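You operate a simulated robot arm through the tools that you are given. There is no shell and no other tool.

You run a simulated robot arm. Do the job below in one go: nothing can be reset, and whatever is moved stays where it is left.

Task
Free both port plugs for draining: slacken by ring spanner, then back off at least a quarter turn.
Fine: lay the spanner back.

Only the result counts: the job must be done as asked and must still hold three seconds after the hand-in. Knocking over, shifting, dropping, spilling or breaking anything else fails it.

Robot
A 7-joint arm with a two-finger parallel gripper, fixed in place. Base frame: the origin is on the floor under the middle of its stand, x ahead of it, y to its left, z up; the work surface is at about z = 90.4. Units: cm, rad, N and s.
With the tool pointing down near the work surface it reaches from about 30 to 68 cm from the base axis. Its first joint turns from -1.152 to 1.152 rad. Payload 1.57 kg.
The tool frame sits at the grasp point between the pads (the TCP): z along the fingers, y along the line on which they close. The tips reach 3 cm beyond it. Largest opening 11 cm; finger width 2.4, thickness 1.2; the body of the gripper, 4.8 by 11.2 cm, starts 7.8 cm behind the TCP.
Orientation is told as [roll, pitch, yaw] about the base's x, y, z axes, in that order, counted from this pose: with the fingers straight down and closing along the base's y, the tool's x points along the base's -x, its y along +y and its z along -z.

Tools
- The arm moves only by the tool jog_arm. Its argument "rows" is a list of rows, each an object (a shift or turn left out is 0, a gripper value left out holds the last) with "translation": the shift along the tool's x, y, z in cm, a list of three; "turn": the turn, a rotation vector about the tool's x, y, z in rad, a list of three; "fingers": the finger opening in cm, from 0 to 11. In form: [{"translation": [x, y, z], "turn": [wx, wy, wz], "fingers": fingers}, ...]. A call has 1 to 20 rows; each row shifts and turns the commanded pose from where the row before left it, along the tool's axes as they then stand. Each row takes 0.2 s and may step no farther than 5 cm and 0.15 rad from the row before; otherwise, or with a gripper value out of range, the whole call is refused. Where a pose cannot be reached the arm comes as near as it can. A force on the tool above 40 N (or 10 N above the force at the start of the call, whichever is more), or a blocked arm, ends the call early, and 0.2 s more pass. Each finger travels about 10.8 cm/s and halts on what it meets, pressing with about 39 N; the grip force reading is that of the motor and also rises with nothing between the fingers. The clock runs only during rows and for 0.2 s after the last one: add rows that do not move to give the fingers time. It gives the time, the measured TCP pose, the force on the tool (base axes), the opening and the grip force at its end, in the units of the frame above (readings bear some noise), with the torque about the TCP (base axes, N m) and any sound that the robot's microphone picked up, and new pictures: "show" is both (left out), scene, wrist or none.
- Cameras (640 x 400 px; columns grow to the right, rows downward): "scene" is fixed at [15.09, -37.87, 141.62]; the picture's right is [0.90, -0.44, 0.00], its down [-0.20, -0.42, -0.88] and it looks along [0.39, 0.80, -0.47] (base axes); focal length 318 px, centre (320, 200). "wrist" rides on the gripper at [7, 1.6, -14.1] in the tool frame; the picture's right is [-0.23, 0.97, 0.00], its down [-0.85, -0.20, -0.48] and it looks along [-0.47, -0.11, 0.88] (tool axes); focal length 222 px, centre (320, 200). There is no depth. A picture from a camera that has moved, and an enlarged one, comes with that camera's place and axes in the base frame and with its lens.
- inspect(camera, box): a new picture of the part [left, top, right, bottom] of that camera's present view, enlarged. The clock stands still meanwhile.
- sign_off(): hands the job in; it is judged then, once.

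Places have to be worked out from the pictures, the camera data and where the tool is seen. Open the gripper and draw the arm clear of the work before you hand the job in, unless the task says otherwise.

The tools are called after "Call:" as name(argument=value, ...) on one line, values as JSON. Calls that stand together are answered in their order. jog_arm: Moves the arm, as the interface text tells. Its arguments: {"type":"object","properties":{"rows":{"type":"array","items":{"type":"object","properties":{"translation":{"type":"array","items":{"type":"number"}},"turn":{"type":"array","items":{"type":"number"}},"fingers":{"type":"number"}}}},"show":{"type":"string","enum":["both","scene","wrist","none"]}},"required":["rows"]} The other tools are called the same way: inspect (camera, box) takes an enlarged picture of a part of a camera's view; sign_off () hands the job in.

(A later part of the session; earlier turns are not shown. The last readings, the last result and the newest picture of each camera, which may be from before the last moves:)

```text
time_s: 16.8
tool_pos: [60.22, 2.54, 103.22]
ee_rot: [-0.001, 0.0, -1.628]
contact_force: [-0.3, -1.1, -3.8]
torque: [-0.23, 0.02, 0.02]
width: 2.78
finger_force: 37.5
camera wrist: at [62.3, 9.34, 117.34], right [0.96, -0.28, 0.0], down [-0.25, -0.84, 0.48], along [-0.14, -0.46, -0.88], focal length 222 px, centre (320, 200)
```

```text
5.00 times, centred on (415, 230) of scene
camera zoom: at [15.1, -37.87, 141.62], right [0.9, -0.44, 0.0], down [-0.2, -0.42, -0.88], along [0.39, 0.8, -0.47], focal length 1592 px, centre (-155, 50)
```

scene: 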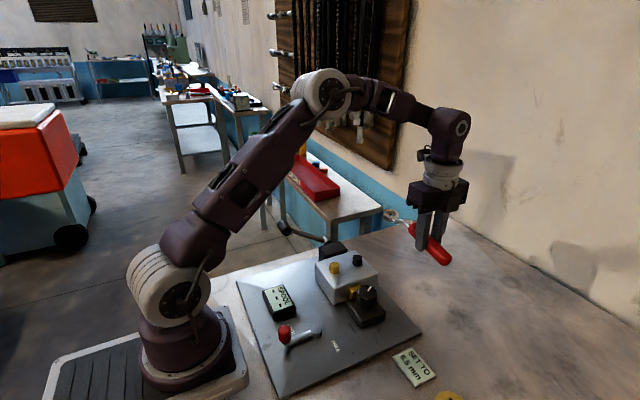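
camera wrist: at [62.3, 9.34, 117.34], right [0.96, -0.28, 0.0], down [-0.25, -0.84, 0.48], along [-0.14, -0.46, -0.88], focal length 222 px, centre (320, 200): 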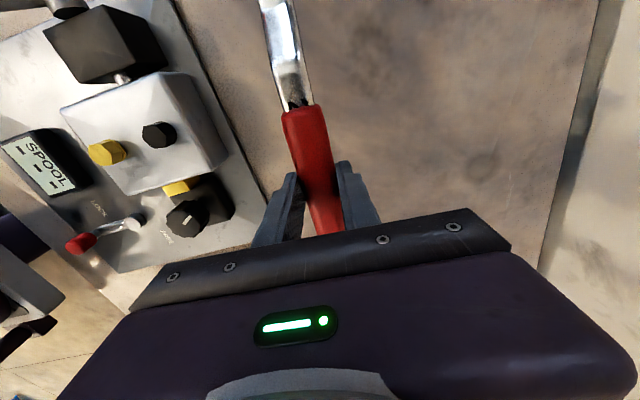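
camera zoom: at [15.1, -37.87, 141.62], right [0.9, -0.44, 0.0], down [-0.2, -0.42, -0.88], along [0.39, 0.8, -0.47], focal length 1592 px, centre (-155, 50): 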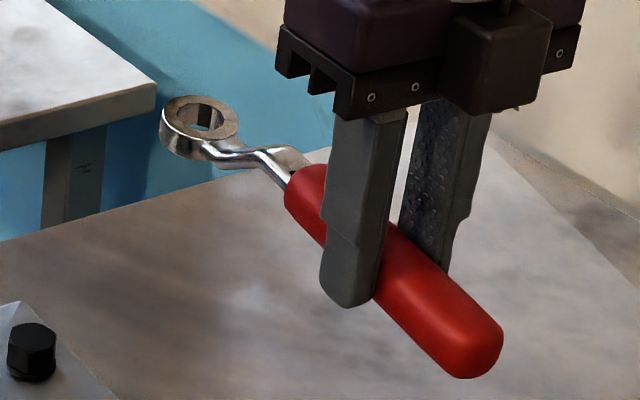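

No droop: the ring is where the geometry predicts. Next I carry it to the black plug with the handle at about -70°, so a counter-clockwise swing has plenty of room.

Call:
jog_arm(rows=[{"translation": [-0.41, -0.49, 0]}, {"translation": [-0.68, -0.81, 0]}, {"translation": [-0.96, -1.13, 0]}, {"translation": [-1.09, -1.3, 0]}, {"translation": [-1.09, -1.3, 0]}, {"translation": [-0.96, -1.13, 0]}, {"translation": [-0.82, -0.97, 0]}, {"translation": [-0.55, -0.65, 0]}, {"translation": [-0.28, -0.32, 0]}, {"turn": [0, 0, -0.05]}, {"turn": [0, 0, -0.09]}, {"turn": [0, 0, -0.1]}, {"turn": [0, 0, -0.09]}, {"turn": [0, 0, -0.06]}, {"turn": [0, 0, -0.022]}, {"translation": [0, 0, 0]}])

Call:
inspect(camera="scene", box=[335, 220, 385, 270])

```text
time_s: 20.2
tool_pos: [51.83, -3.69, 103.13]
ee_rot: [0.0, 0.0, -1.216]
contact_force: [0.5, -0.8, -3.1]
torque: [-0.28, -0.11, -0.02]
width: 2.71
finger_force: 37.9
camera wrist: at [50.87, 3.23, 117.31], right [0.99, 0.13, 0.0], down [0.11, -0.87, 0.48], along [0.06, -0.47, -0.88], focal length 222 px, centre (320, 200)
```

scene: 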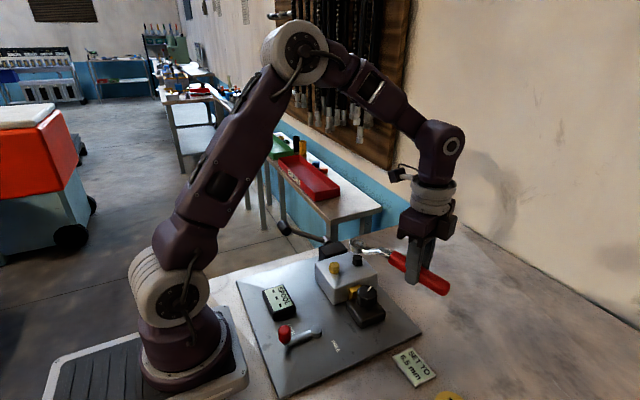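
wrist: 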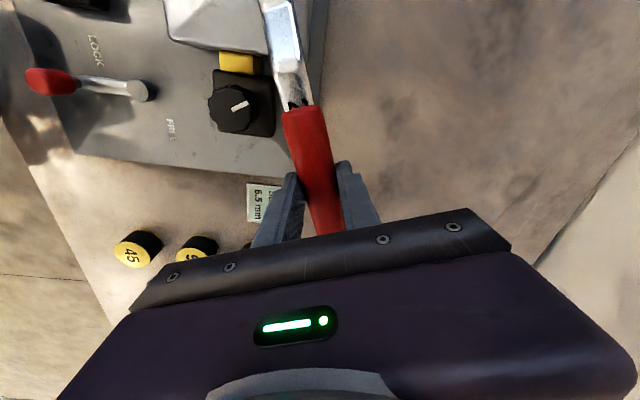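

```text
8.00 times, centred on (360, 245) of scene
camera zoom: at [15.1, -37.87, 141.62], right [0.9, -0.44, 0.0], down [-0.2, -0.42, -0.88], along [0.39, 0.8, -0.47], focal length 2548 px, centre (0, -160)
```

zoom: 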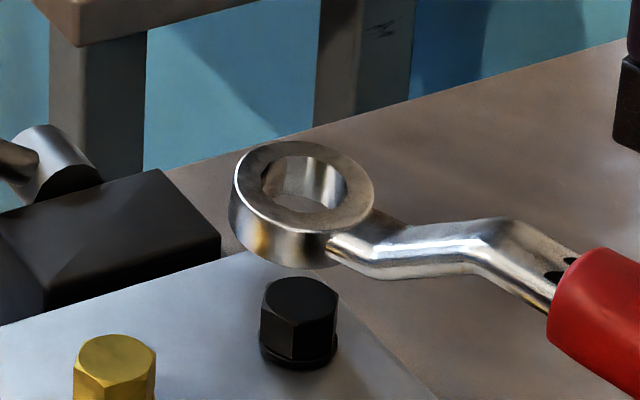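

The ring hangs almost exactly over the black plug. I'll zoom tighter to measure the residual offset.

Call:
inspect(camera="scene", box=[346, 232, 370, 256])

Call:
inspect(camera="scene", box=[346, 246, 370, 270])

```text
16.00 times, centred on (358, 244) of scene
camera zoom: at [15.1, -37.87, 141.62], right [0.9, -0.44, 0.0], down [-0.2, -0.42, -0.88], along [0.39, 0.8, -0.47], focal length 5095 px, centre (-288, -504)
```

zoom: 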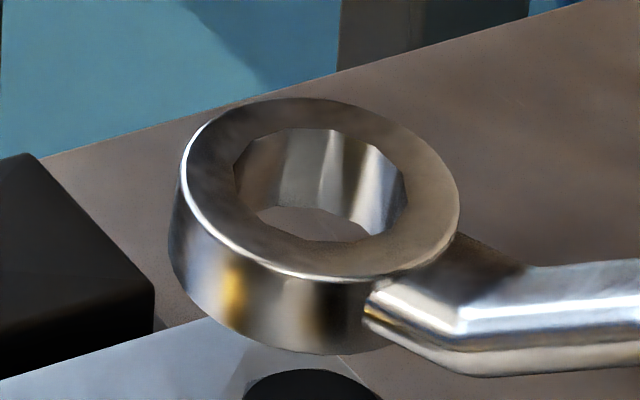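

```text
16.00 times, centred on (358, 258) of scene
camera zoom: at [15.1, -37.87, 141.62], right [0.9, -0.44, 0.0], down [-0.2, -0.42, -0.88], along [0.39, 0.8, -0.47], focal length 5095 px, centre (-288, -728)
```

zoom: 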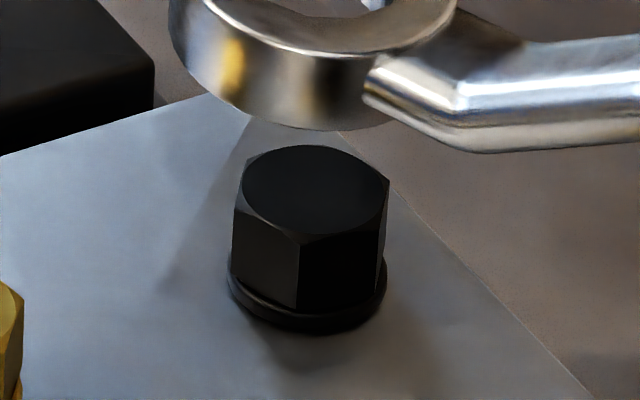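

Comparing the ellipses, the ring face is tilted about 6.5° toward the handle: an angled ring, so the handle should rise away from it when seated. I'll pitch the tool by 0.113 rad to level the ring, compensate its position, and come down to just above the plug.

Call:
jog_arm(rows=[{"translation": [0.1, 0, -0.4]}, {"translation": [0.14, 0, -0.6]}, {"translation": [0.13, 0, -0.5]}, {"turn": [0, -0.03, 0]}, {"turn": [0, -0.043, 0]}, {"turn": [0, -0.04, 0]}, {"translation": [0.045, 0, 0.4]}, {"translation": [0.068, 0, 0.6]}, {"translation": [0.068, 0, 0.6]}, {"translation": [0.045, 0, 0.4]}, {"translation": [0, 0, 0]}])

Call:
inspect(camera="scene", box=[346, 238, 370, 262])

Call:
inspect(camera="scene", box=[335, 225, 395, 285])

```text
time_s: 22.6
tool_pos: [51.7, -3.48, 102.63]
ee_rot: [0.0, -0.114, -1.216]
contact_force: [-0.3, 0.3, -2.8]
torque: [-0.23, -0.08, 0.04]
width: 2.77
finger_force: 38.2
camera wrist: at [50.22, 5.0, 115.88], right [0.99, 0.13, 0.03], down [0.09, -0.82, 0.57], along [0.09, -0.56, -0.82], focal length 222 px, centre (320, 200)
```

scene: 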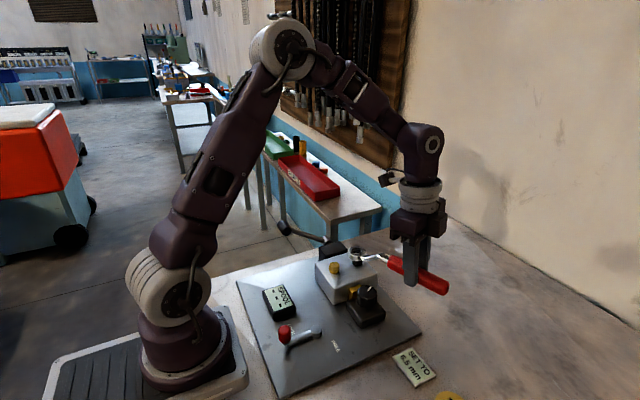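
wrist: 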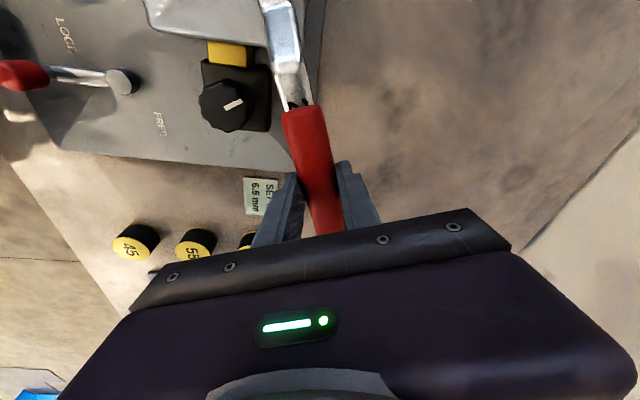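

```text
16.00 times, centred on (358, 250) of scene
camera zoom: at [15.1, -37.87, 141.62], right [0.9, -0.44, 0.0], down [-0.2, -0.42, -0.88], along [0.39, 0.8, -0.47], focal length 5095 px, centre (-288, -600)
```

zoom: 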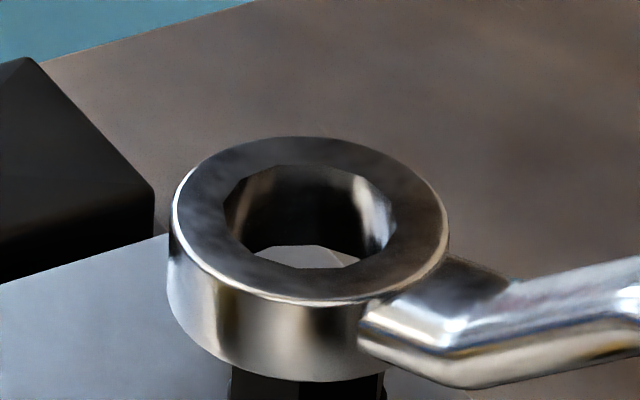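

```text
6.67 times, centred on (365, 255) of scene
camera zoom: at [15.1, -37.87, 141.62], right [0.9, -0.44, 0.0], down [-0.2, -0.42, -0.88], along [0.39, 0.8, -0.47], focal length 2123 px, centre (20, -167)
```

zoom: 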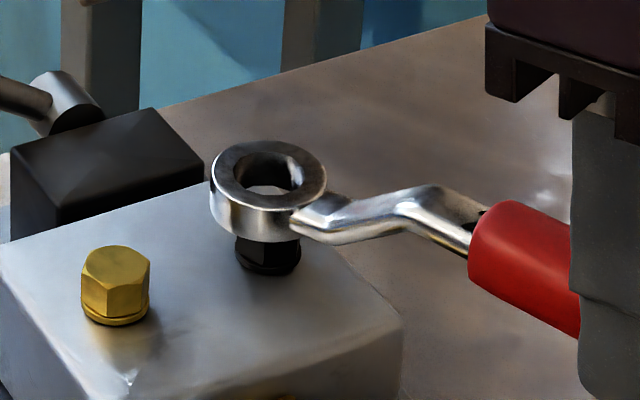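

The ring is now level. It needs about 0.2 cm to the camera's right; I'll correct that and lower gently toward contact to fix the relative height.

Call:
jog_arm(rows=[{"translation": [-0.067, 0.204, 0.008]}, {"translation": [0.017, 0, 0.15]}, {"translation": [0.017, 0, 0.15]}, {"translation": [0.017, 0, 0.15]}, {"translation": [0, 0, 0]}])

Call:
inspect(camera="scene", box=[346, 240, 370, 264])

```text
time_s: 23.8
tool_pos: [51.82, -3.5, 102.22]
ee_rot: [0.002, -0.115, -1.219]
contact_force: [1.8, -3.6, 8.0]
torque: [0.94, 0.43, -0.16]
width: 2.75
finger_force: 38.0
camera wrist: at [50.44, 4.96, 115.48], right [0.99, 0.13, 0.03], down [0.09, -0.82, 0.57], along [0.09, -0.57, -0.82], focal length 222 px, centre (320, 200)
```

scene: 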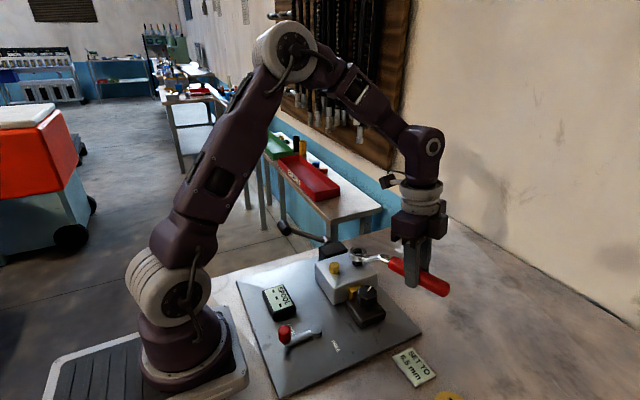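
wrist: 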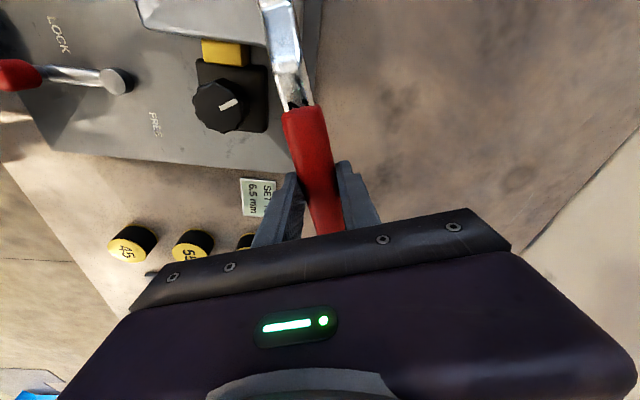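

```text
16.00 times, centred on (358, 252) of scene
camera zoom: at [15.09, -37.88, 141.62], right [0.9, -0.44, 0.0], down [-0.2, -0.42, -0.88], along [0.39, 0.8, -0.47], focal length 5095 px, centre (-288, -632)
```

zoom: 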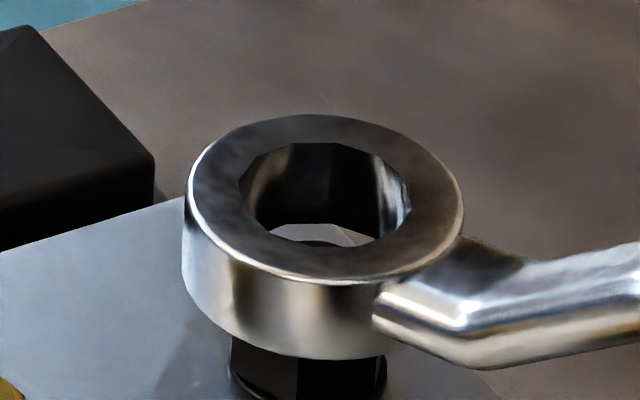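

Contact made: the ring sits on the plug top about 0.3 cm too far from the camera and slightly right. I'll lift off, correct by [-0.19, -0.26] cm, and come down again.

Call:
jog_arm(rows=[{"translation": [-0.034, 0, -0.3]}, {"translation": [-0.177, -0.273, 0.02]}, {"translation": [0.017, 0, 0.15]}, {"translation": [0.017, 0, 0.15]}, {"translation": [0.017, 0, 0.15]}, {"translation": [0, 0, 0]}])

Call:
inspect(camera="scene", box=[346, 240, 370, 264])

```text
time_s: 25.2
tool_pos: [51.52, -3.58, 102.03]
ee_rot: [0.001, -0.113, -1.217]
contact_force: [0.2, -0.6, -4.1]
torque: [-0.29, -0.08, 0.02]
width: 2.79
finger_force: 37.9
camera wrist: at [50.22, 4.73, 115.32], right [0.99, 0.13, 0.03], down [0.09, -0.82, 0.57], along [0.09, -0.56, -0.82], focal length 222 px, centre (320, 200)
```

scene: 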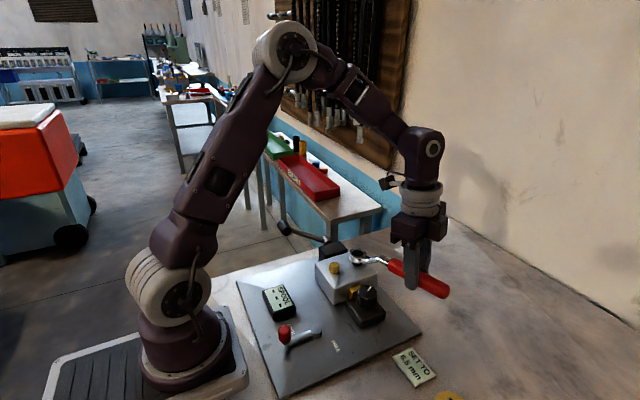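
wrist: 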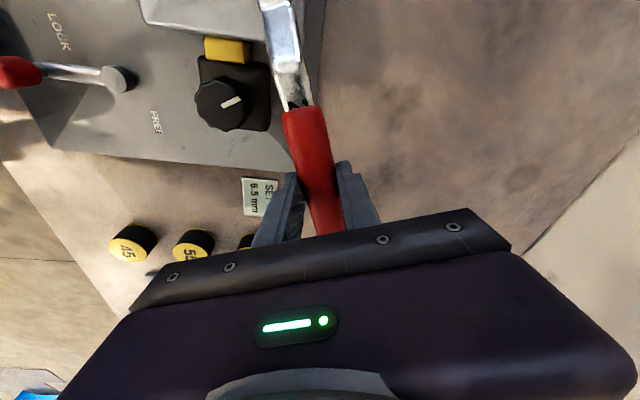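

```text
16.00 times, centred on (358, 252) of scene
camera zoom: at [15.1, -37.87, 141.62], right [0.9, -0.44, 0.0], down [-0.2, -0.42, -0.88], along [0.39, 0.8, -0.47], focal length 5095 px, centre (-288, -632)
```

zoom: 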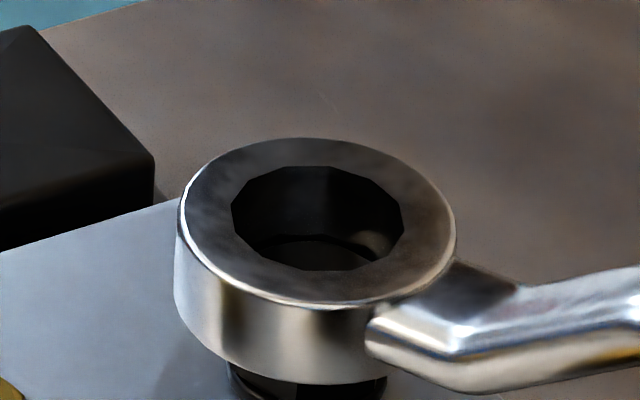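

No contact force now although the ring is below the previous contact level, so it has started over the hex. Continuing down gently.

Call:
jog_arm(rows=[{"translation": [0.017, 0, 0.15]}, {"translation": [0.017, 0, 0.15]}, {"translation": [0.017, 0, 0.15]}, {"translation": [0.017, 0, 0.15]}, {"translation": [0, 0, 0]}], show="none")

Call:
inspect(camera="scene", box=[346, 240, 370, 264])

```text
time_s: 26.4
tool_pos: [51.71, -3.71, 101.38]
ee_rot: [0.001, -0.113, -1.217]
contact_force: [0.8, 0.1, -3.5]
torque: [-0.27, -0.1, 0.01]
width: 2.74
finger_force: 37.4
```

```text
16.00 times, centred on (358, 252) of scene
camera zoom: at [15.1, -37.87, 141.62], right [0.9, -0.44, 0.0], down [-0.2, -0.42, -0.88], along [0.39, 0.8, -0.47], focal length 5095 px, centre (-288, -632)
```

zoom: 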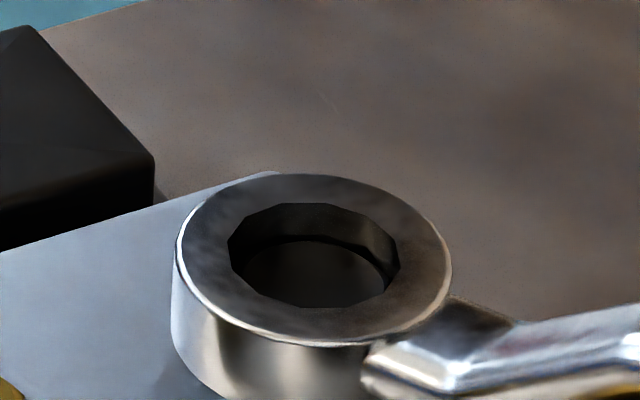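

It slides freely; the plug's top is visible inside the socket. Lowering further until it bottoms on the collar.

Call:
jog_arm(rows=[{"translation": [0.017, 0, 0.15]}, {"translation": [0.017, 0, 0.15]}, {"translation": [0.011, 0, 0.1]}, {"translation": [0.011, 0, 0.1]}, {"translation": [0, 0, 0]}], show="none")

Call:
inspect(camera="scene", box=[346, 244, 370, 268])

```text
time_s: 27.6
tool_pos: [51.8, -3.65, 100.93]
ee_rot: [0.001, -0.112, -1.217]
contact_force: [-1.0, 0.3, -3.8]
torque: [-0.26, -0.12, -0.01]
width: 2.75
finger_force: 38.2
```

```text
16.00 times, centred on (358, 256) of scene
camera zoom: at [15.1, -37.87, 141.62], right [0.9, -0.44, 0.0], down [-0.2, -0.42, -0.88], along [0.39, 0.8, -0.47], focal length 5095 px, centre (-288, -696)
```

zoom: 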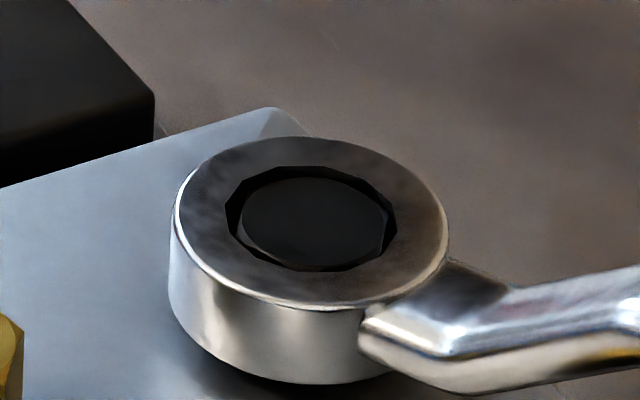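

The ring is fully seated, nearly flush with the plug top and with no side load. Now I start turning counter-clockwise seen from above, on an arc of about 13.65 cm around the plug, watching force and torque.

Call:
jog_arm(rows=[{"translation": [0.0108, 0.5459, -0.0012], "turn": [-0.0045, 0, -0.03974]}, {"translation": [0.0108, 0.5459, -0.0012], "turn": [-0.0045, 0, -0.03974]}, {"translation": [0.0108, 0.5459, -0.0012], "turn": [-0.0045, 0, -0.03974]}], show="none")

Call:
inspect(camera="scene", box=[346, 244, 370, 268])

```text
time_s: 28.4
tool_pos: [53.26, -2.92, 100.84]
ee_rot: [0.0, -0.111, -1.096]
contact_force: [0.0, -0.1, -2.5]
torque: [-0.25, -0.12, -0.29]
width: 2.73
finger_force: 37.7
```

```text
16.00 times, centred on (358, 256) of scene
camera zoom: at [15.1, -37.87, 141.62], right [0.9, -0.44, 0.0], down [-0.2, -0.42, -0.88], along [0.39, 0.8, -0.47], focal length 5095 px, centre (-288, -696)
```

zoom: 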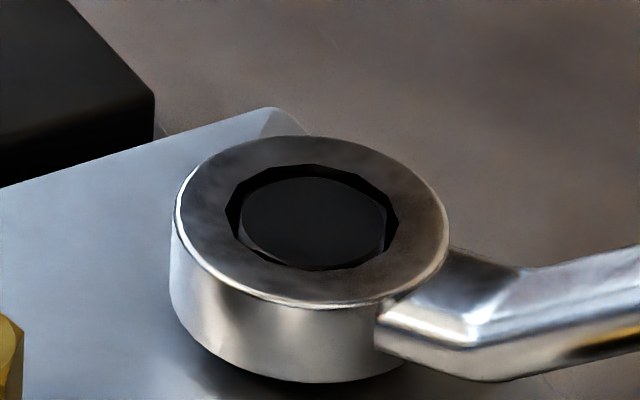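

So far only about 0.3 N·m of resistance. Continuing the arc.

Call:
jog_arm(rows=[{"translation": [0.0108, 0.5459, -0.0012], "turn": [-0.0045, 0, -0.03974]}, {"translation": [0.0108, 0.5459, -0.0012], "turn": [-0.0045, 0, -0.03974]}, {"translation": [0.0108, 0.5459, -0.0012], "turn": [-0.0045, 0, -0.03974]}], show="none")

Call:
inspect(camera="scene", box=[346, 244, 370, 268])

```text
time_s: 29.2
tool_pos: [54.58, -2.11, 100.95]
ee_rot: [0.0, -0.113, -0.974]
contact_force: [0.5, 0.5, -2.6]
torque: [-0.24, -0.13, -0.03]
width: 2.77
finger_force: 37.4
```

```text
16.00 times, centred on (358, 256) of scene
camera zoom: at [15.1, -37.87, 141.62], right [0.9, -0.44, 0.0], down [-0.2, -0.42, -0.88], along [0.39, 0.8, -0.47], focal length 5095 px, centre (-288, -696)
```

zoom: 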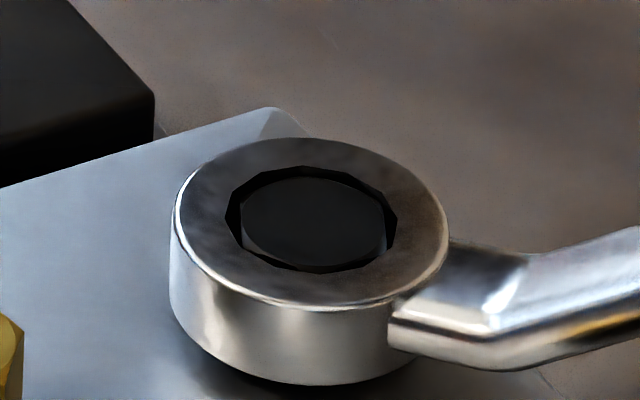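

The yaw has advanced 0.24 rad with almost no torque, and the plug facets look unmoved, so the ring may not be deep enough to drive the hex. I'll lower it further until it bottoms.

Call:
jog_arm(rows=[{"translation": [0.011, 0, 0.1]}, {"translation": [0.011, 0, 0.1]}, {"translation": [0.011, 0, 0.1]}, {"translation": [0, 0, 0]}], show="none")

Call:
inspect(camera="scene", box=[348, 248, 368, 268])

```text
time_s: 30.2
tool_pos: [54.6, -2.31, 100.58]
ee_rot: [0.0, -0.113, -0.977]
contact_force: [0.0, -0.5, -3.0]
torque: [-0.19, -0.13, 0.01]
width: 2.76
finger_force: 37.4
```

```text
16.00 times, centred on (358, 258) of scene
camera zoom: at [15.1, -37.87, 141.62], right [0.9, -0.44, 0.0], down [-0.2, -0.42, -0.88], along [0.39, 0.8, -0.47], focal length 5095 px, centre (-288, -728)
```

zoom: 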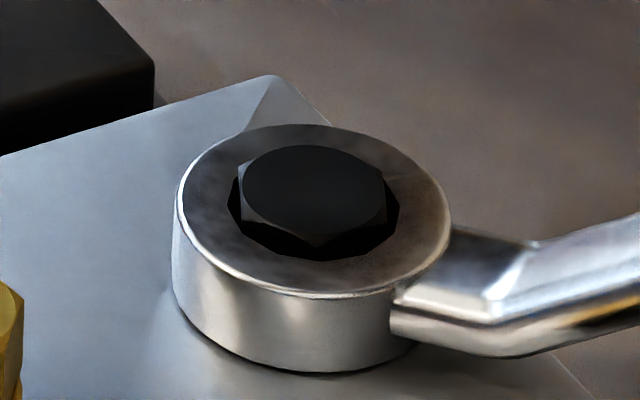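

The plug's front corner has moved from column 298 to 318, which is about 13.7° counter-clockwise, matching the spanner. So the plug is turning and has come loose easily. I'll raise the ring 0.15 cm off the block and continue the arc.

Call:
jog_arm(rows=[{"translation": [-0.017, 0, -0.15]}, {"translation": [0.0108, 0.5459, -0.0012], "turn": [-0.0045, 0, -0.03974]}, {"translation": [0.0243, 0.8185, -0.0028], "turn": [-0.00677, 0, -0.05962]}, {"translation": [0.0243, 0.8185, -0.0028], "turn": [-0.00677, 0, -0.05962]}, {"translation": [0.0243, 0.8185, -0.0028], "turn": [-0.00677, 0, -0.05962]}, {"translation": [0.0243, 0.8185, -0.0028], "turn": [-0.00677, 0, -0.05962]}, {"translation": [0.0108, 0.5459, -0.0012], "turn": [-0.0045, 0, -0.03974]}, {"translation": [0, 0, 0]}])

Call:
inspect(camera="scene", box=[348, 248, 368, 268])

```text
time_s: 32.0
tool_pos: [57.83, 0.85, 100.75]
ee_rot: [0.001, -0.115, -0.653]
contact_force: [-0.5, -0.7, -3.7]
torque: [-0.18, -0.23, -0.02]
width: 2.75
finger_force: 37.8
camera wrist: at [52.05, 7.19, 114.07], right [0.77, 0.63, 0.03], down [0.51, -0.64, 0.57], along [0.38, -0.43, -0.82], focal length 222 px, centre (320, 200)
```

scene: 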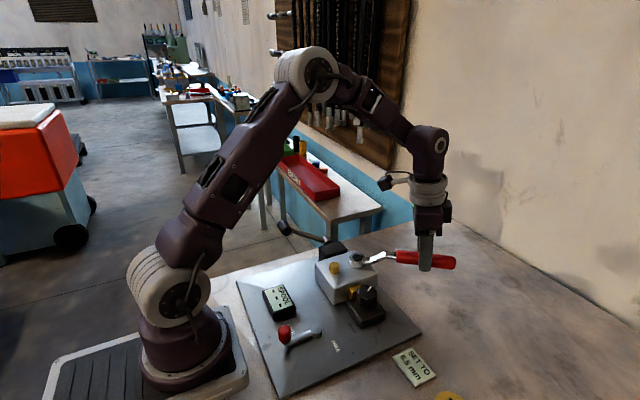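
wrist: 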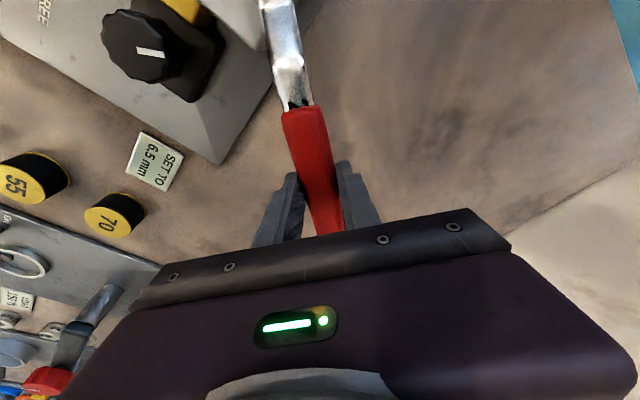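

```text
16.00 times, centred on (358, 258) of scene
camera zoom: at [15.1, -37.87, 141.62], right [0.9, -0.44, 0.0], down [-0.2, -0.42, -0.88], along [0.39, 0.8, -0.47], focal length 5095 px, centre (-288, -728)
```

zoom: 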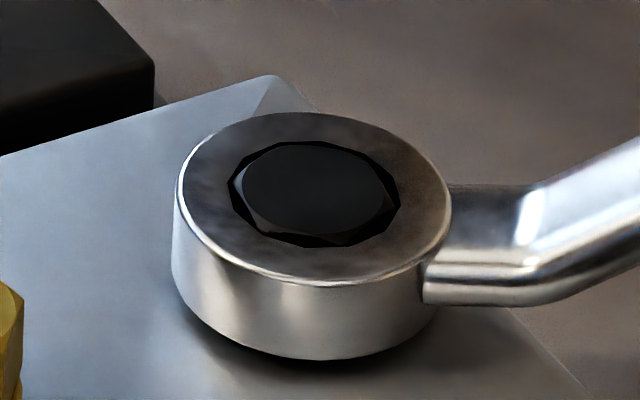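

Let me zoom in more closely to confirm the plug is following.

Call:
inspect(camera="scene", box=[353, 252, 365, 264])

```text
16.00 times, centred on (359, 258) of scene
camera zoom: at [15.1, -37.87, 141.62], right [0.9, -0.44, 0.0], down [-0.2, -0.42, -0.88], along [0.39, 0.8, -0.47], focal length 5095 px, centre (-304, -728)
```

zoom: 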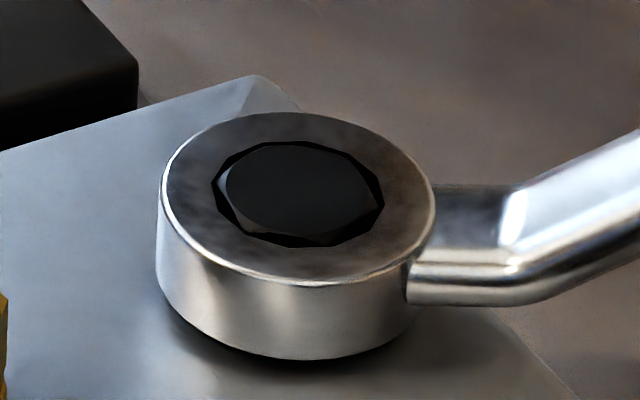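

The hex outline inside the ring has turned along with it. Continuing the counter-clockwise sweep.

Call:
jog_arm(rows=[{"translation": [0.0243, 0.8185, -0.0028], "turn": [-0.00677, 0, -0.05962]}, {"translation": [0.0434, 1.0908, -0.0049], "turn": [-0.00902, 0, -0.07949]}, {"translation": [0.0434, 1.0908, -0.0049], "turn": [-0.00902, 0, -0.07949]}, {"translation": [0.0434, 1.0908, -0.0049], "turn": [-0.00902, 0, -0.07949]}, {"translation": [0.0434, 1.0908, -0.0049], "turn": [-0.00902, 0, -0.07949]}, {"translation": [0.0434, 1.0908, -0.0049], "turn": [-0.00902, 0, -0.07949]}, {"translation": [0.0434, 1.0908, -0.0049], "turn": [-0.00902, 0, -0.07949]}, {"translation": [0.0243, 0.8185, -0.0028], "turn": [-0.00677, 0, -0.05962]}, {"translation": [0, 0, 0]}])

Call:
inspect(camera="scene", box=[348, 248, 368, 268])

```text
time_s: 34.0
tool_pos: [60.63, 8.36, 100.69]
ee_rot: [-0.001, -0.112, -0.057]
contact_force: [0.4, -0.3, -4.0]
torque: [-0.01, -0.3, -0.03]
width: 2.73
finger_force: 37.9
camera wrist: at [52.25, 10.35, 114.01], right [0.28, 0.96, 0.03], down [0.78, -0.24, 0.57], along [0.56, -0.14, -0.82], focal length 222 px, centre (320, 200)
```

scene: 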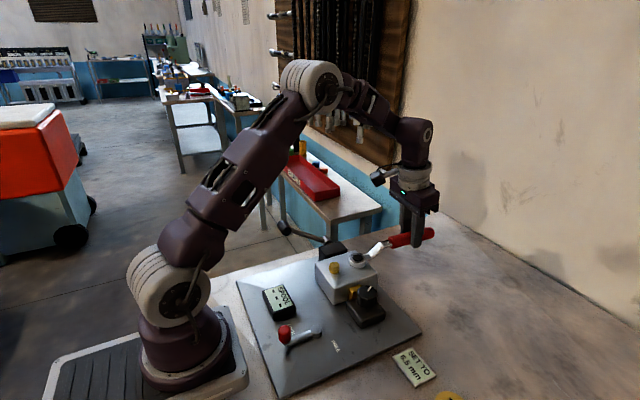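
wrist: 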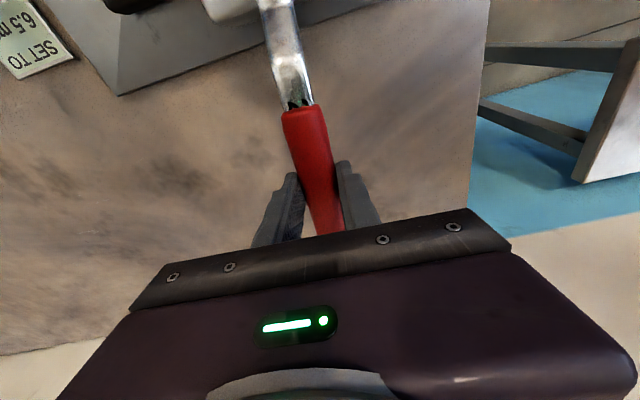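

```text
16.00 times, centred on (358, 258) of scene
camera zoom: at [15.1, -37.87, 141.62], right [0.9, -0.44, 0.0], down [-0.2, -0.42, -0.88], along [0.39, 0.8, -0.47], focal length 5095 px, centre (-288, -728)
```

zoom: 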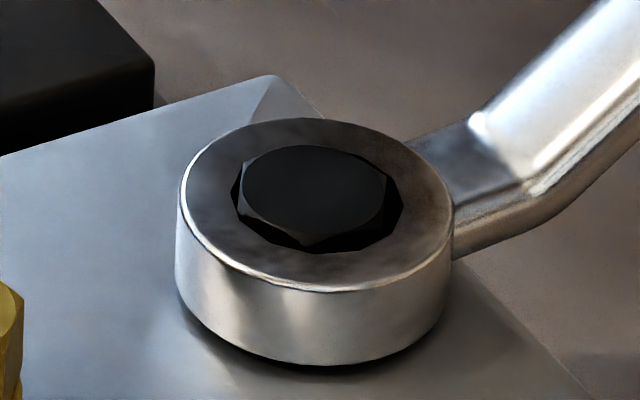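

The front corner is at column 305, which fits a 66° total turn, so the plug follows exactly. Continuing to about 110° total.

Call:
jog_arm(rows=[{"translation": [0.0243, 0.8185, -0.0028], "turn": [-0.00677, 0, -0.05962]}, {"translation": [0.0434, 1.0908, -0.0049], "turn": [-0.00902, 0, -0.07949]}, {"translation": [0.0434, 1.0908, -0.0049], "turn": [-0.00902, 0, -0.07949]}, {"translation": [0.0434, 1.0908, -0.0049], "turn": [-0.00902, 0, -0.07949]}, {"translation": [0.0434, 1.0908, -0.0049], "turn": [-0.00902, 0, -0.07949]}, {"translation": [0.0434, 1.0908, -0.0049], "turn": [-0.00902, 0, -0.07949]}, {"translation": [0.0434, 1.0908, -0.0049], "turn": [-0.00902, 0, -0.07949]}, {"translation": [0.0434, 1.0908, -0.0049], "turn": [-0.00902, 0, -0.07949]}, {"translation": [0.0434, 1.0908, -0.0049], "turn": [-0.00902, 0, -0.07949]}, {"translation": [0.0243, 0.8185, -0.0028], "turn": [-0.00677, 0, -0.05962]}, {"translation": [0, 0, 0]}])

Call:
inspect(camera="scene", box=[348, 248, 368, 268])

```text
time_s: 36.4
tool_pos: [57.37, 17.93, 100.77]
ee_rot: [0.0, -0.115, 0.705]
contact_force: [0.3, 0.2, -2.6]
torque: [0.19, -0.23, -0.01]
width: 2.75
finger_force: 38.3
camera wrist: at [49.92, 13.56, 113.98], right [-0.46, 0.89, 0.03], down [0.74, 0.36, 0.57], along [0.5, 0.28, -0.82], focal length 222 px, centre (320, 200)
```

scene: 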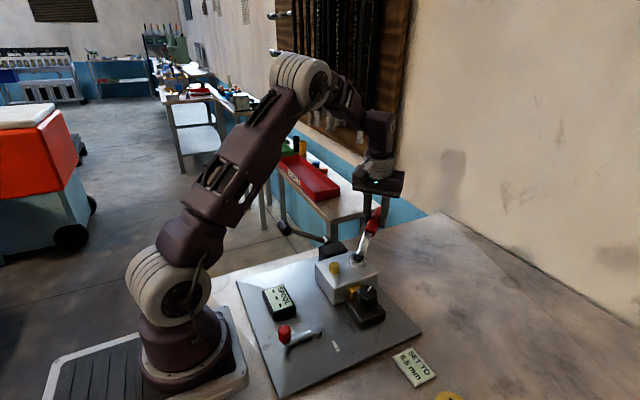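
wrist: 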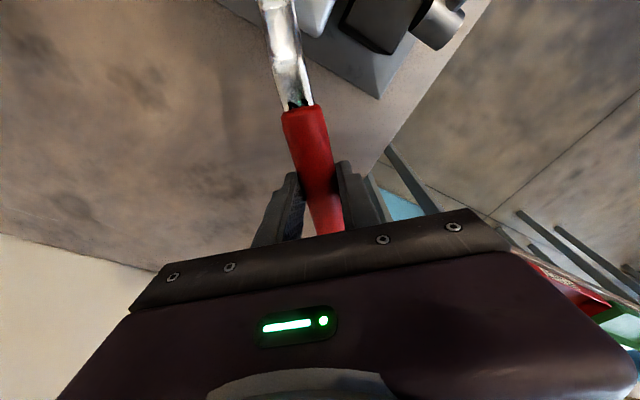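

```text
16.00 times, centred on (358, 258) of scene
camera zoom: at [15.1, -37.87, 141.62], right [0.9, -0.44, 0.0], down [-0.2, -0.42, -0.88], along [0.39, 0.8, -0.47], focal length 5095 px, centre (-288, -728)
```

zoom: 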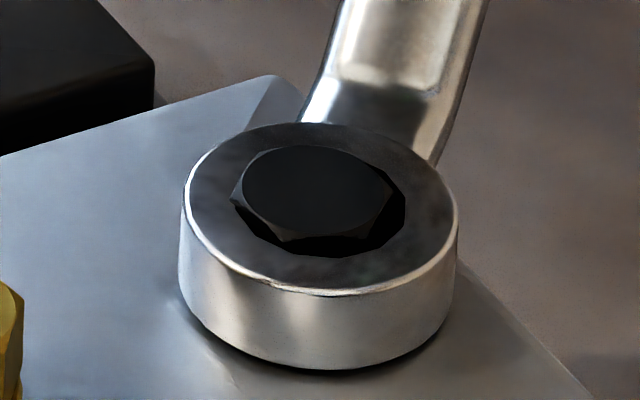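

The black plug is now turned about 110° counter-clockwise with almost no residual torque. I'll lift the ring straight off it.

Call:
jog_arm(rows=[{"translation": [-0.023, 0, -0.2]}, {"translation": [-0.034, 0, -0.3]}, {"translation": [-0.045, 0, -0.4]}, {"translation": [-0.056, 0, -0.5]}, {"translation": [-0.068, 0, -0.6]}, {"translation": [-0.068, 0, -0.6]}, {"translation": [-0.045, 0, -0.4]}, {"translation": [0, 0, 0]}])

Call:
inspect(camera="scene", box=[346, 246, 370, 270])

Call:
inspect(camera="scene", box=[320, 220, 390, 290])

```text
time_s: 38.2
tool_pos: [57.42, 18.05, 103.76]
ee_rot: [0.0, -0.113, 0.704]
contact_force: [-0.8, -0.6, -3.5]
torque: [0.18, -0.22, 0.02]
width: 2.78
finger_force: 38.4
camera wrist: at [49.86, 13.57, 116.97], right [-0.46, 0.89, 0.03], down [0.74, 0.36, 0.57], along [0.5, 0.28, -0.82], focal length 222 px, centre (320, 200)
```

scene: 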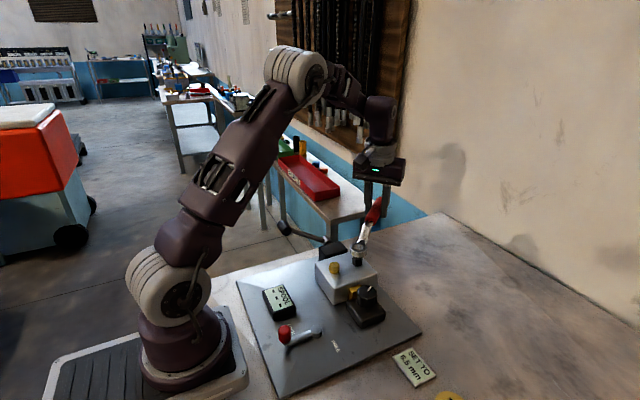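
wrist: 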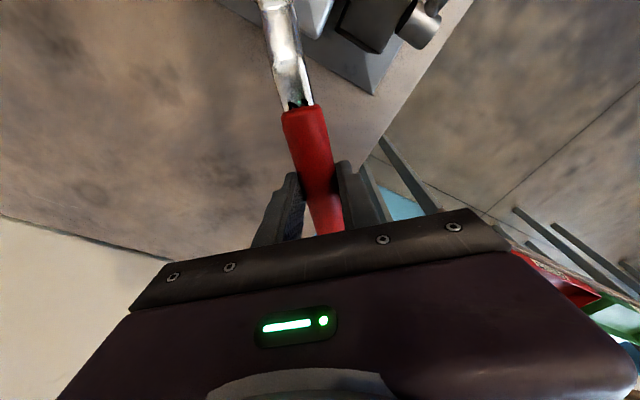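

```text
16.00 times, centred on (358, 258) of scene
camera zoom: at [15.1, -37.87, 141.62], right [0.9, -0.44, 0.0], down [-0.2, -0.42, -0.88], along [0.39, 0.8, -0.47], focal length 5095 px, centre (-288, -728)
```

zoom: 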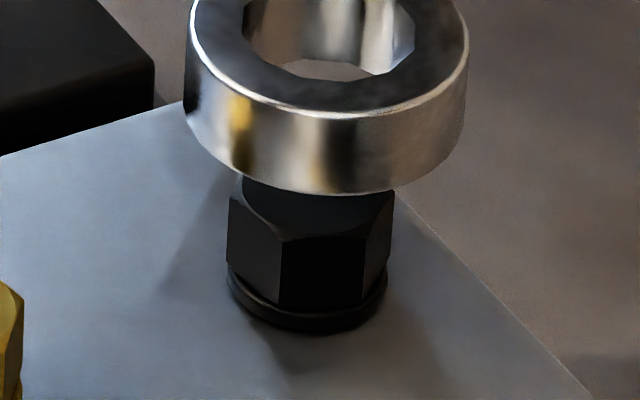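

```text
5.71 times, centred on (355, 255) of scene
camera zoom: at [15.1, -37.87, 141.62], right [0.9, -0.44, 0.0], down [-0.2, -0.42, -0.88], along [0.39, 0.8, -0.47], focal length 1820 px, centre (120, -114)
```

zoom: 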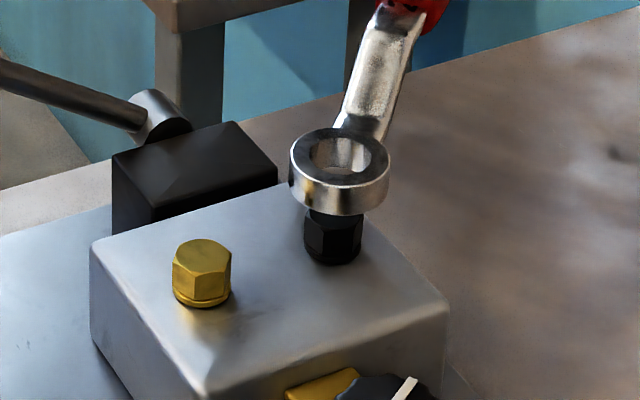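

Black shows a new corner position, so it is backed off. I'll swing the raised spanner back around the same arc to a handle angle of about -42.5° (brass needs θ ≡ 17.5° mod 30).

Call:
jog_arm(rows=[{"translation": [0.017, -0.6852, -0.0019], "turn": [0.00564, 0, 0.04968]}, {"translation": [0.0681, -1.3687, -0.0077], "turn": [0.01128, 0, 0.09936]}, {"translation": [0.0681, -1.3687, -0.0077], "turn": [0.01128, 0, 0.09936]}, {"translation": [0.0681, -1.3687, -0.0077], "turn": [0.01128, 0, 0.09936]}, {"translation": [0.0681, -1.3687, -0.0077], "turn": [0.01128, 0, 0.09936]}, {"translation": [0.0681, -1.3687, -0.0077], "turn": [0.01128, 0, 0.09936]}, {"translation": [0.0681, -1.3687, -0.0077], "turn": [0.01128, 0, 0.09936]}, {"translation": [0.0681, -1.3687, -0.0077], "turn": [0.01128, 0, 0.09936]}, {"translation": [0.0681, -1.3687, -0.0077], "turn": [0.01128, 0, 0.09936]}, {"translation": [0.0681, -1.3687, -0.0077], "turn": [0.01128, 0, 0.09936]}, {"translation": [0.0681, -1.3687, -0.0077], "turn": [0.01128, 0, 0.09936]}, {"translation": [0.0681, -1.3687, -0.0077], "turn": [0.01128, 0, 0.09936]}, {"translation": [0.0681, -1.3687, -0.0077], "turn": [0.01128, 0, 0.09936]}, {"translation": [0.0681, -1.3687, -0.0077], "turn": [0.01128, 0, 0.09936]}, {"translation": [0.05, -1.095, -0.0056], "turn": [0.00902, 0, 0.07949]}, {"translation": [0, 0, 0]}])

Call:
inspect(camera="scene", box=[320, 230, 380, 290])

```text
time_s: 41.6
tool_pos: [57.22, -0.08, 103.7]
ee_rot: [-0.001, -0.114, -0.728]
contact_force: [0.4, -0.3, -3.4]
torque: [-0.16, -0.22, -0.04]
width: 2.78
finger_force: 38.5
camera wrist: at [51.9, 6.68, 116.99], right [0.82, 0.58, 0.03], down [0.46, -0.68, 0.57], along [0.35, -0.45, -0.82], focal length 222 px, centre (320, 200)
```

scene: 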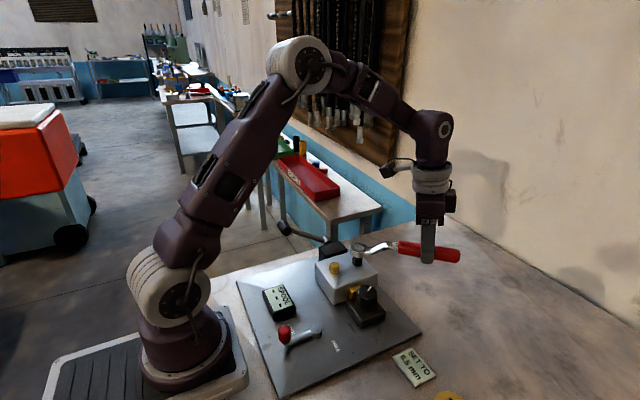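
wrist: 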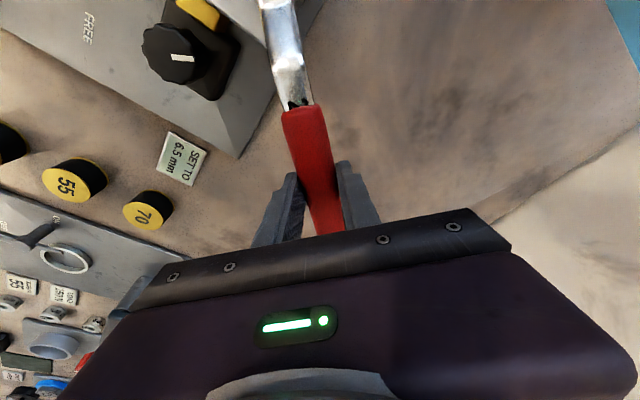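

```text
6.67 times, centred on (350, 260) of scene
camera zoom: at [15.1, -37.87, 141.62], right [0.9, -0.44, 0.0], down [-0.2, -0.42, -0.88], along [0.39, 0.8, -0.47], focal length 2123 px, centre (120, -200)
```

zoom: 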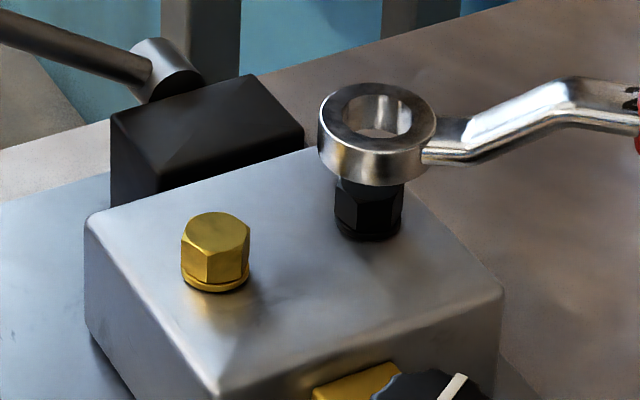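

Now a pure shift of about -5.83 cm in x brings the ring over the brass plug at the same height.

Call:
jog_arm(rows=[{"translation": [0.347, -0.309, -0.0394]}, {"translation": [0.607, -0.541, -0.0689]}, {"translation": [0.781, -0.6955, -0.0886]}, {"translation": [0.867, -0.773, -0.0985]}, {"translation": [0.781, -0.6955, -0.0886]}, {"translation": [0.607, -0.541, -0.0689]}, {"translation": [0.347, -0.309, -0.0394]}, {"translation": [0, 0, 0]}])

Call:
inspect(camera="scene", box=[322, 244, 346, 268])

Call:
inspect(camera="scene", box=[346, 246, 370, 270])

```text
time_s: 43.4
tool_pos: [51.33, 0.03, 103.65]
ee_rot: [-0.001, -0.113, -0.726]
contact_force: [0.1, -0.1, -3.1]
torque: [-0.16, -0.19, -0.01]
width: 2.77
finger_force: 37.9
camera wrist: at [46.02, 6.74, 117.02], right [0.82, 0.58, 0.03], down [0.46, -0.68, 0.57], along [0.35, -0.45, -0.82], focal length 222 px, centre (320, 200)
```

scene: 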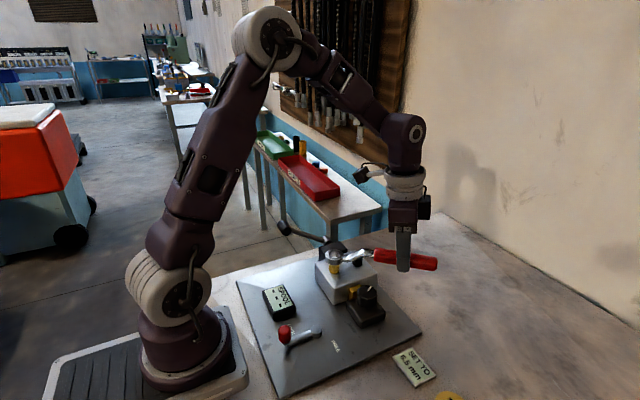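
wrist: 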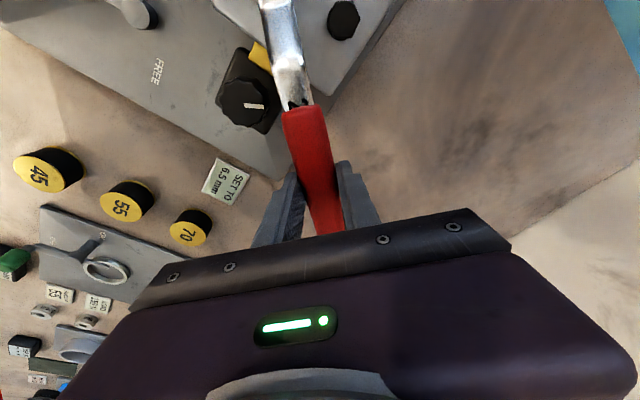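

```text
16.00 times, centred on (334, 256) of scene
camera zoom: at [15.1, -37.87, 141.62], right [0.9, -0.44, 0.0], down [-0.2, -0.42, -0.88], along [0.39, 0.8, -0.47], focal length 5095 px, centre (96, -696)
```

zoom: 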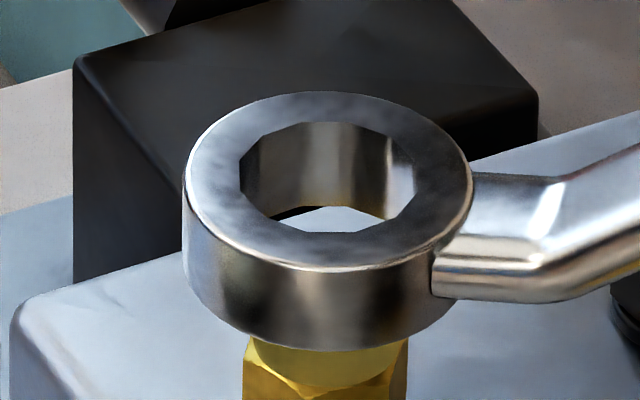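

```text
16.00 times, centred on (358, 258) of scene
camera zoom: at [15.1, -37.87, 141.62], right [0.9, -0.44, 0.0], down [-0.2, -0.42, -0.88], along [0.39, 0.8, -0.47], focal length 5095 px, centre (-288, -728)
```

zoom: 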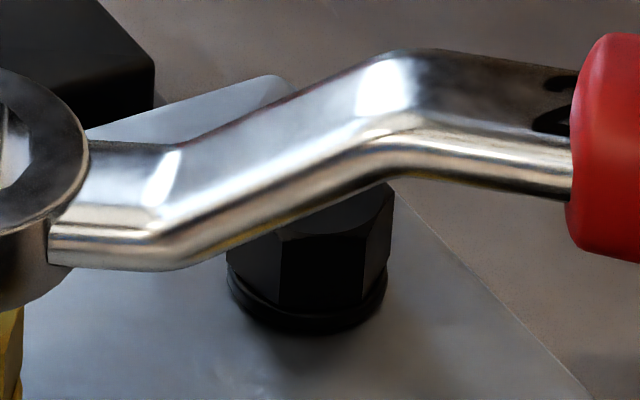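

The ring is over the brass plug within about 0.15 cm. I'll lower to just above it and re-measure.

Call:
jog_arm(rows=[{"translation": [0.034, 0, 0.3]}, {"translation": [0.056, 0, 0.5]}, {"translation": [0.04, 0, 0.35]}, {"translation": [0, 0, 0]}], show="none")

Call:
inspect(camera="scene", box=[322, 248, 346, 272])

```text
time_s: 44.4
tool_pos: [51.34, 0.09, 102.7]
ee_rot: [0.0, -0.112, -0.724]
contact_force: [-0.4, 0.6, -3.2]
torque: [-0.22, -0.21, 0.02]
width: 2.73
finger_force: 38.1
```

```text
16.00 times, centred on (334, 260) of scene
camera zoom: at [15.1, -37.87, 141.62], right [0.9, -0.44, 0.0], down [-0.2, -0.42, -0.88], along [0.39, 0.8, -0.47], focal length 5095 px, centre (96, -760)
```

zoom: 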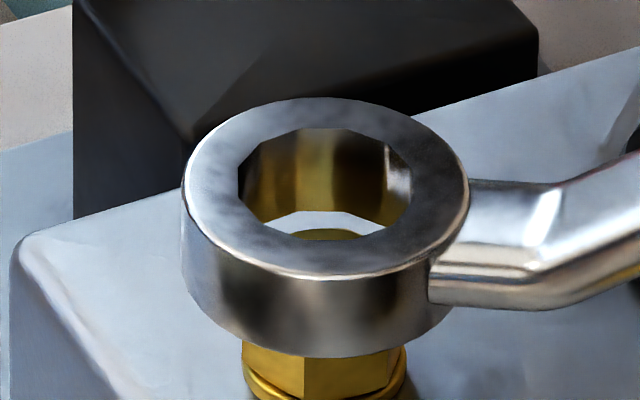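

The ring needs about +0.12 x and +0.15 y. I'll apply that and lower gently, watching for contact.

Call:
jog_arm(rows=[{"translation": [0.01, 0.192, -0.001]}, {"translation": [0.017, 0, 0.15]}, {"translation": [0.017, 0, 0.15]}, {"translation": [0.017, 0, 0.15]}, {"translation": [0.017, 0, 0.15]}, {"translation": [0, 0, 0]}], show="wrist")

Call:
inspect(camera="scene", box=[322, 250, 346, 274])

```text
time_s: 45.8
tool_pos: [51.45, 0.18, 101.95]
ee_rot: [-0.001, -0.114, -0.727]
contact_force: [-0.2, -0.4, -4.2]
torque: [-0.16, -0.21, -0.03]
width: 2.73
finger_force: 37.7
camera wrist: at [46.17, 6.87, 115.27], right [0.82, 0.58, 0.03], down [0.46, -0.68, 0.57], along [0.35, -0.45, -0.82], focal length 222 px, centre (320, 200)
```

wrist: 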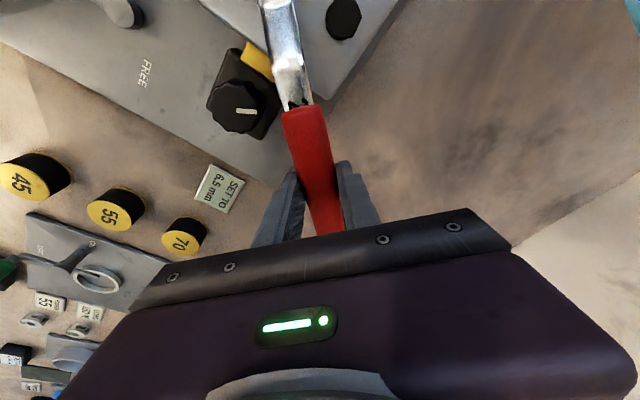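

```text
16.00 times, centred on (334, 262) of scene
camera zoom: at [15.1, -37.87, 141.62], right [0.9, -0.44, 0.0], down [-0.2, -0.42, -0.88], along [0.39, 0.8, -0.47], focal length 5095 px, centre (96, -792)
```

zoom: 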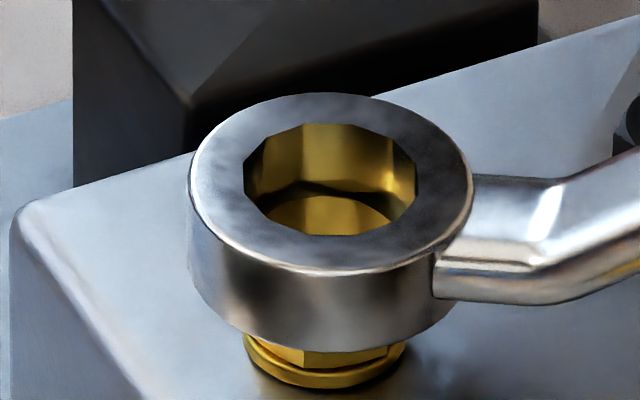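

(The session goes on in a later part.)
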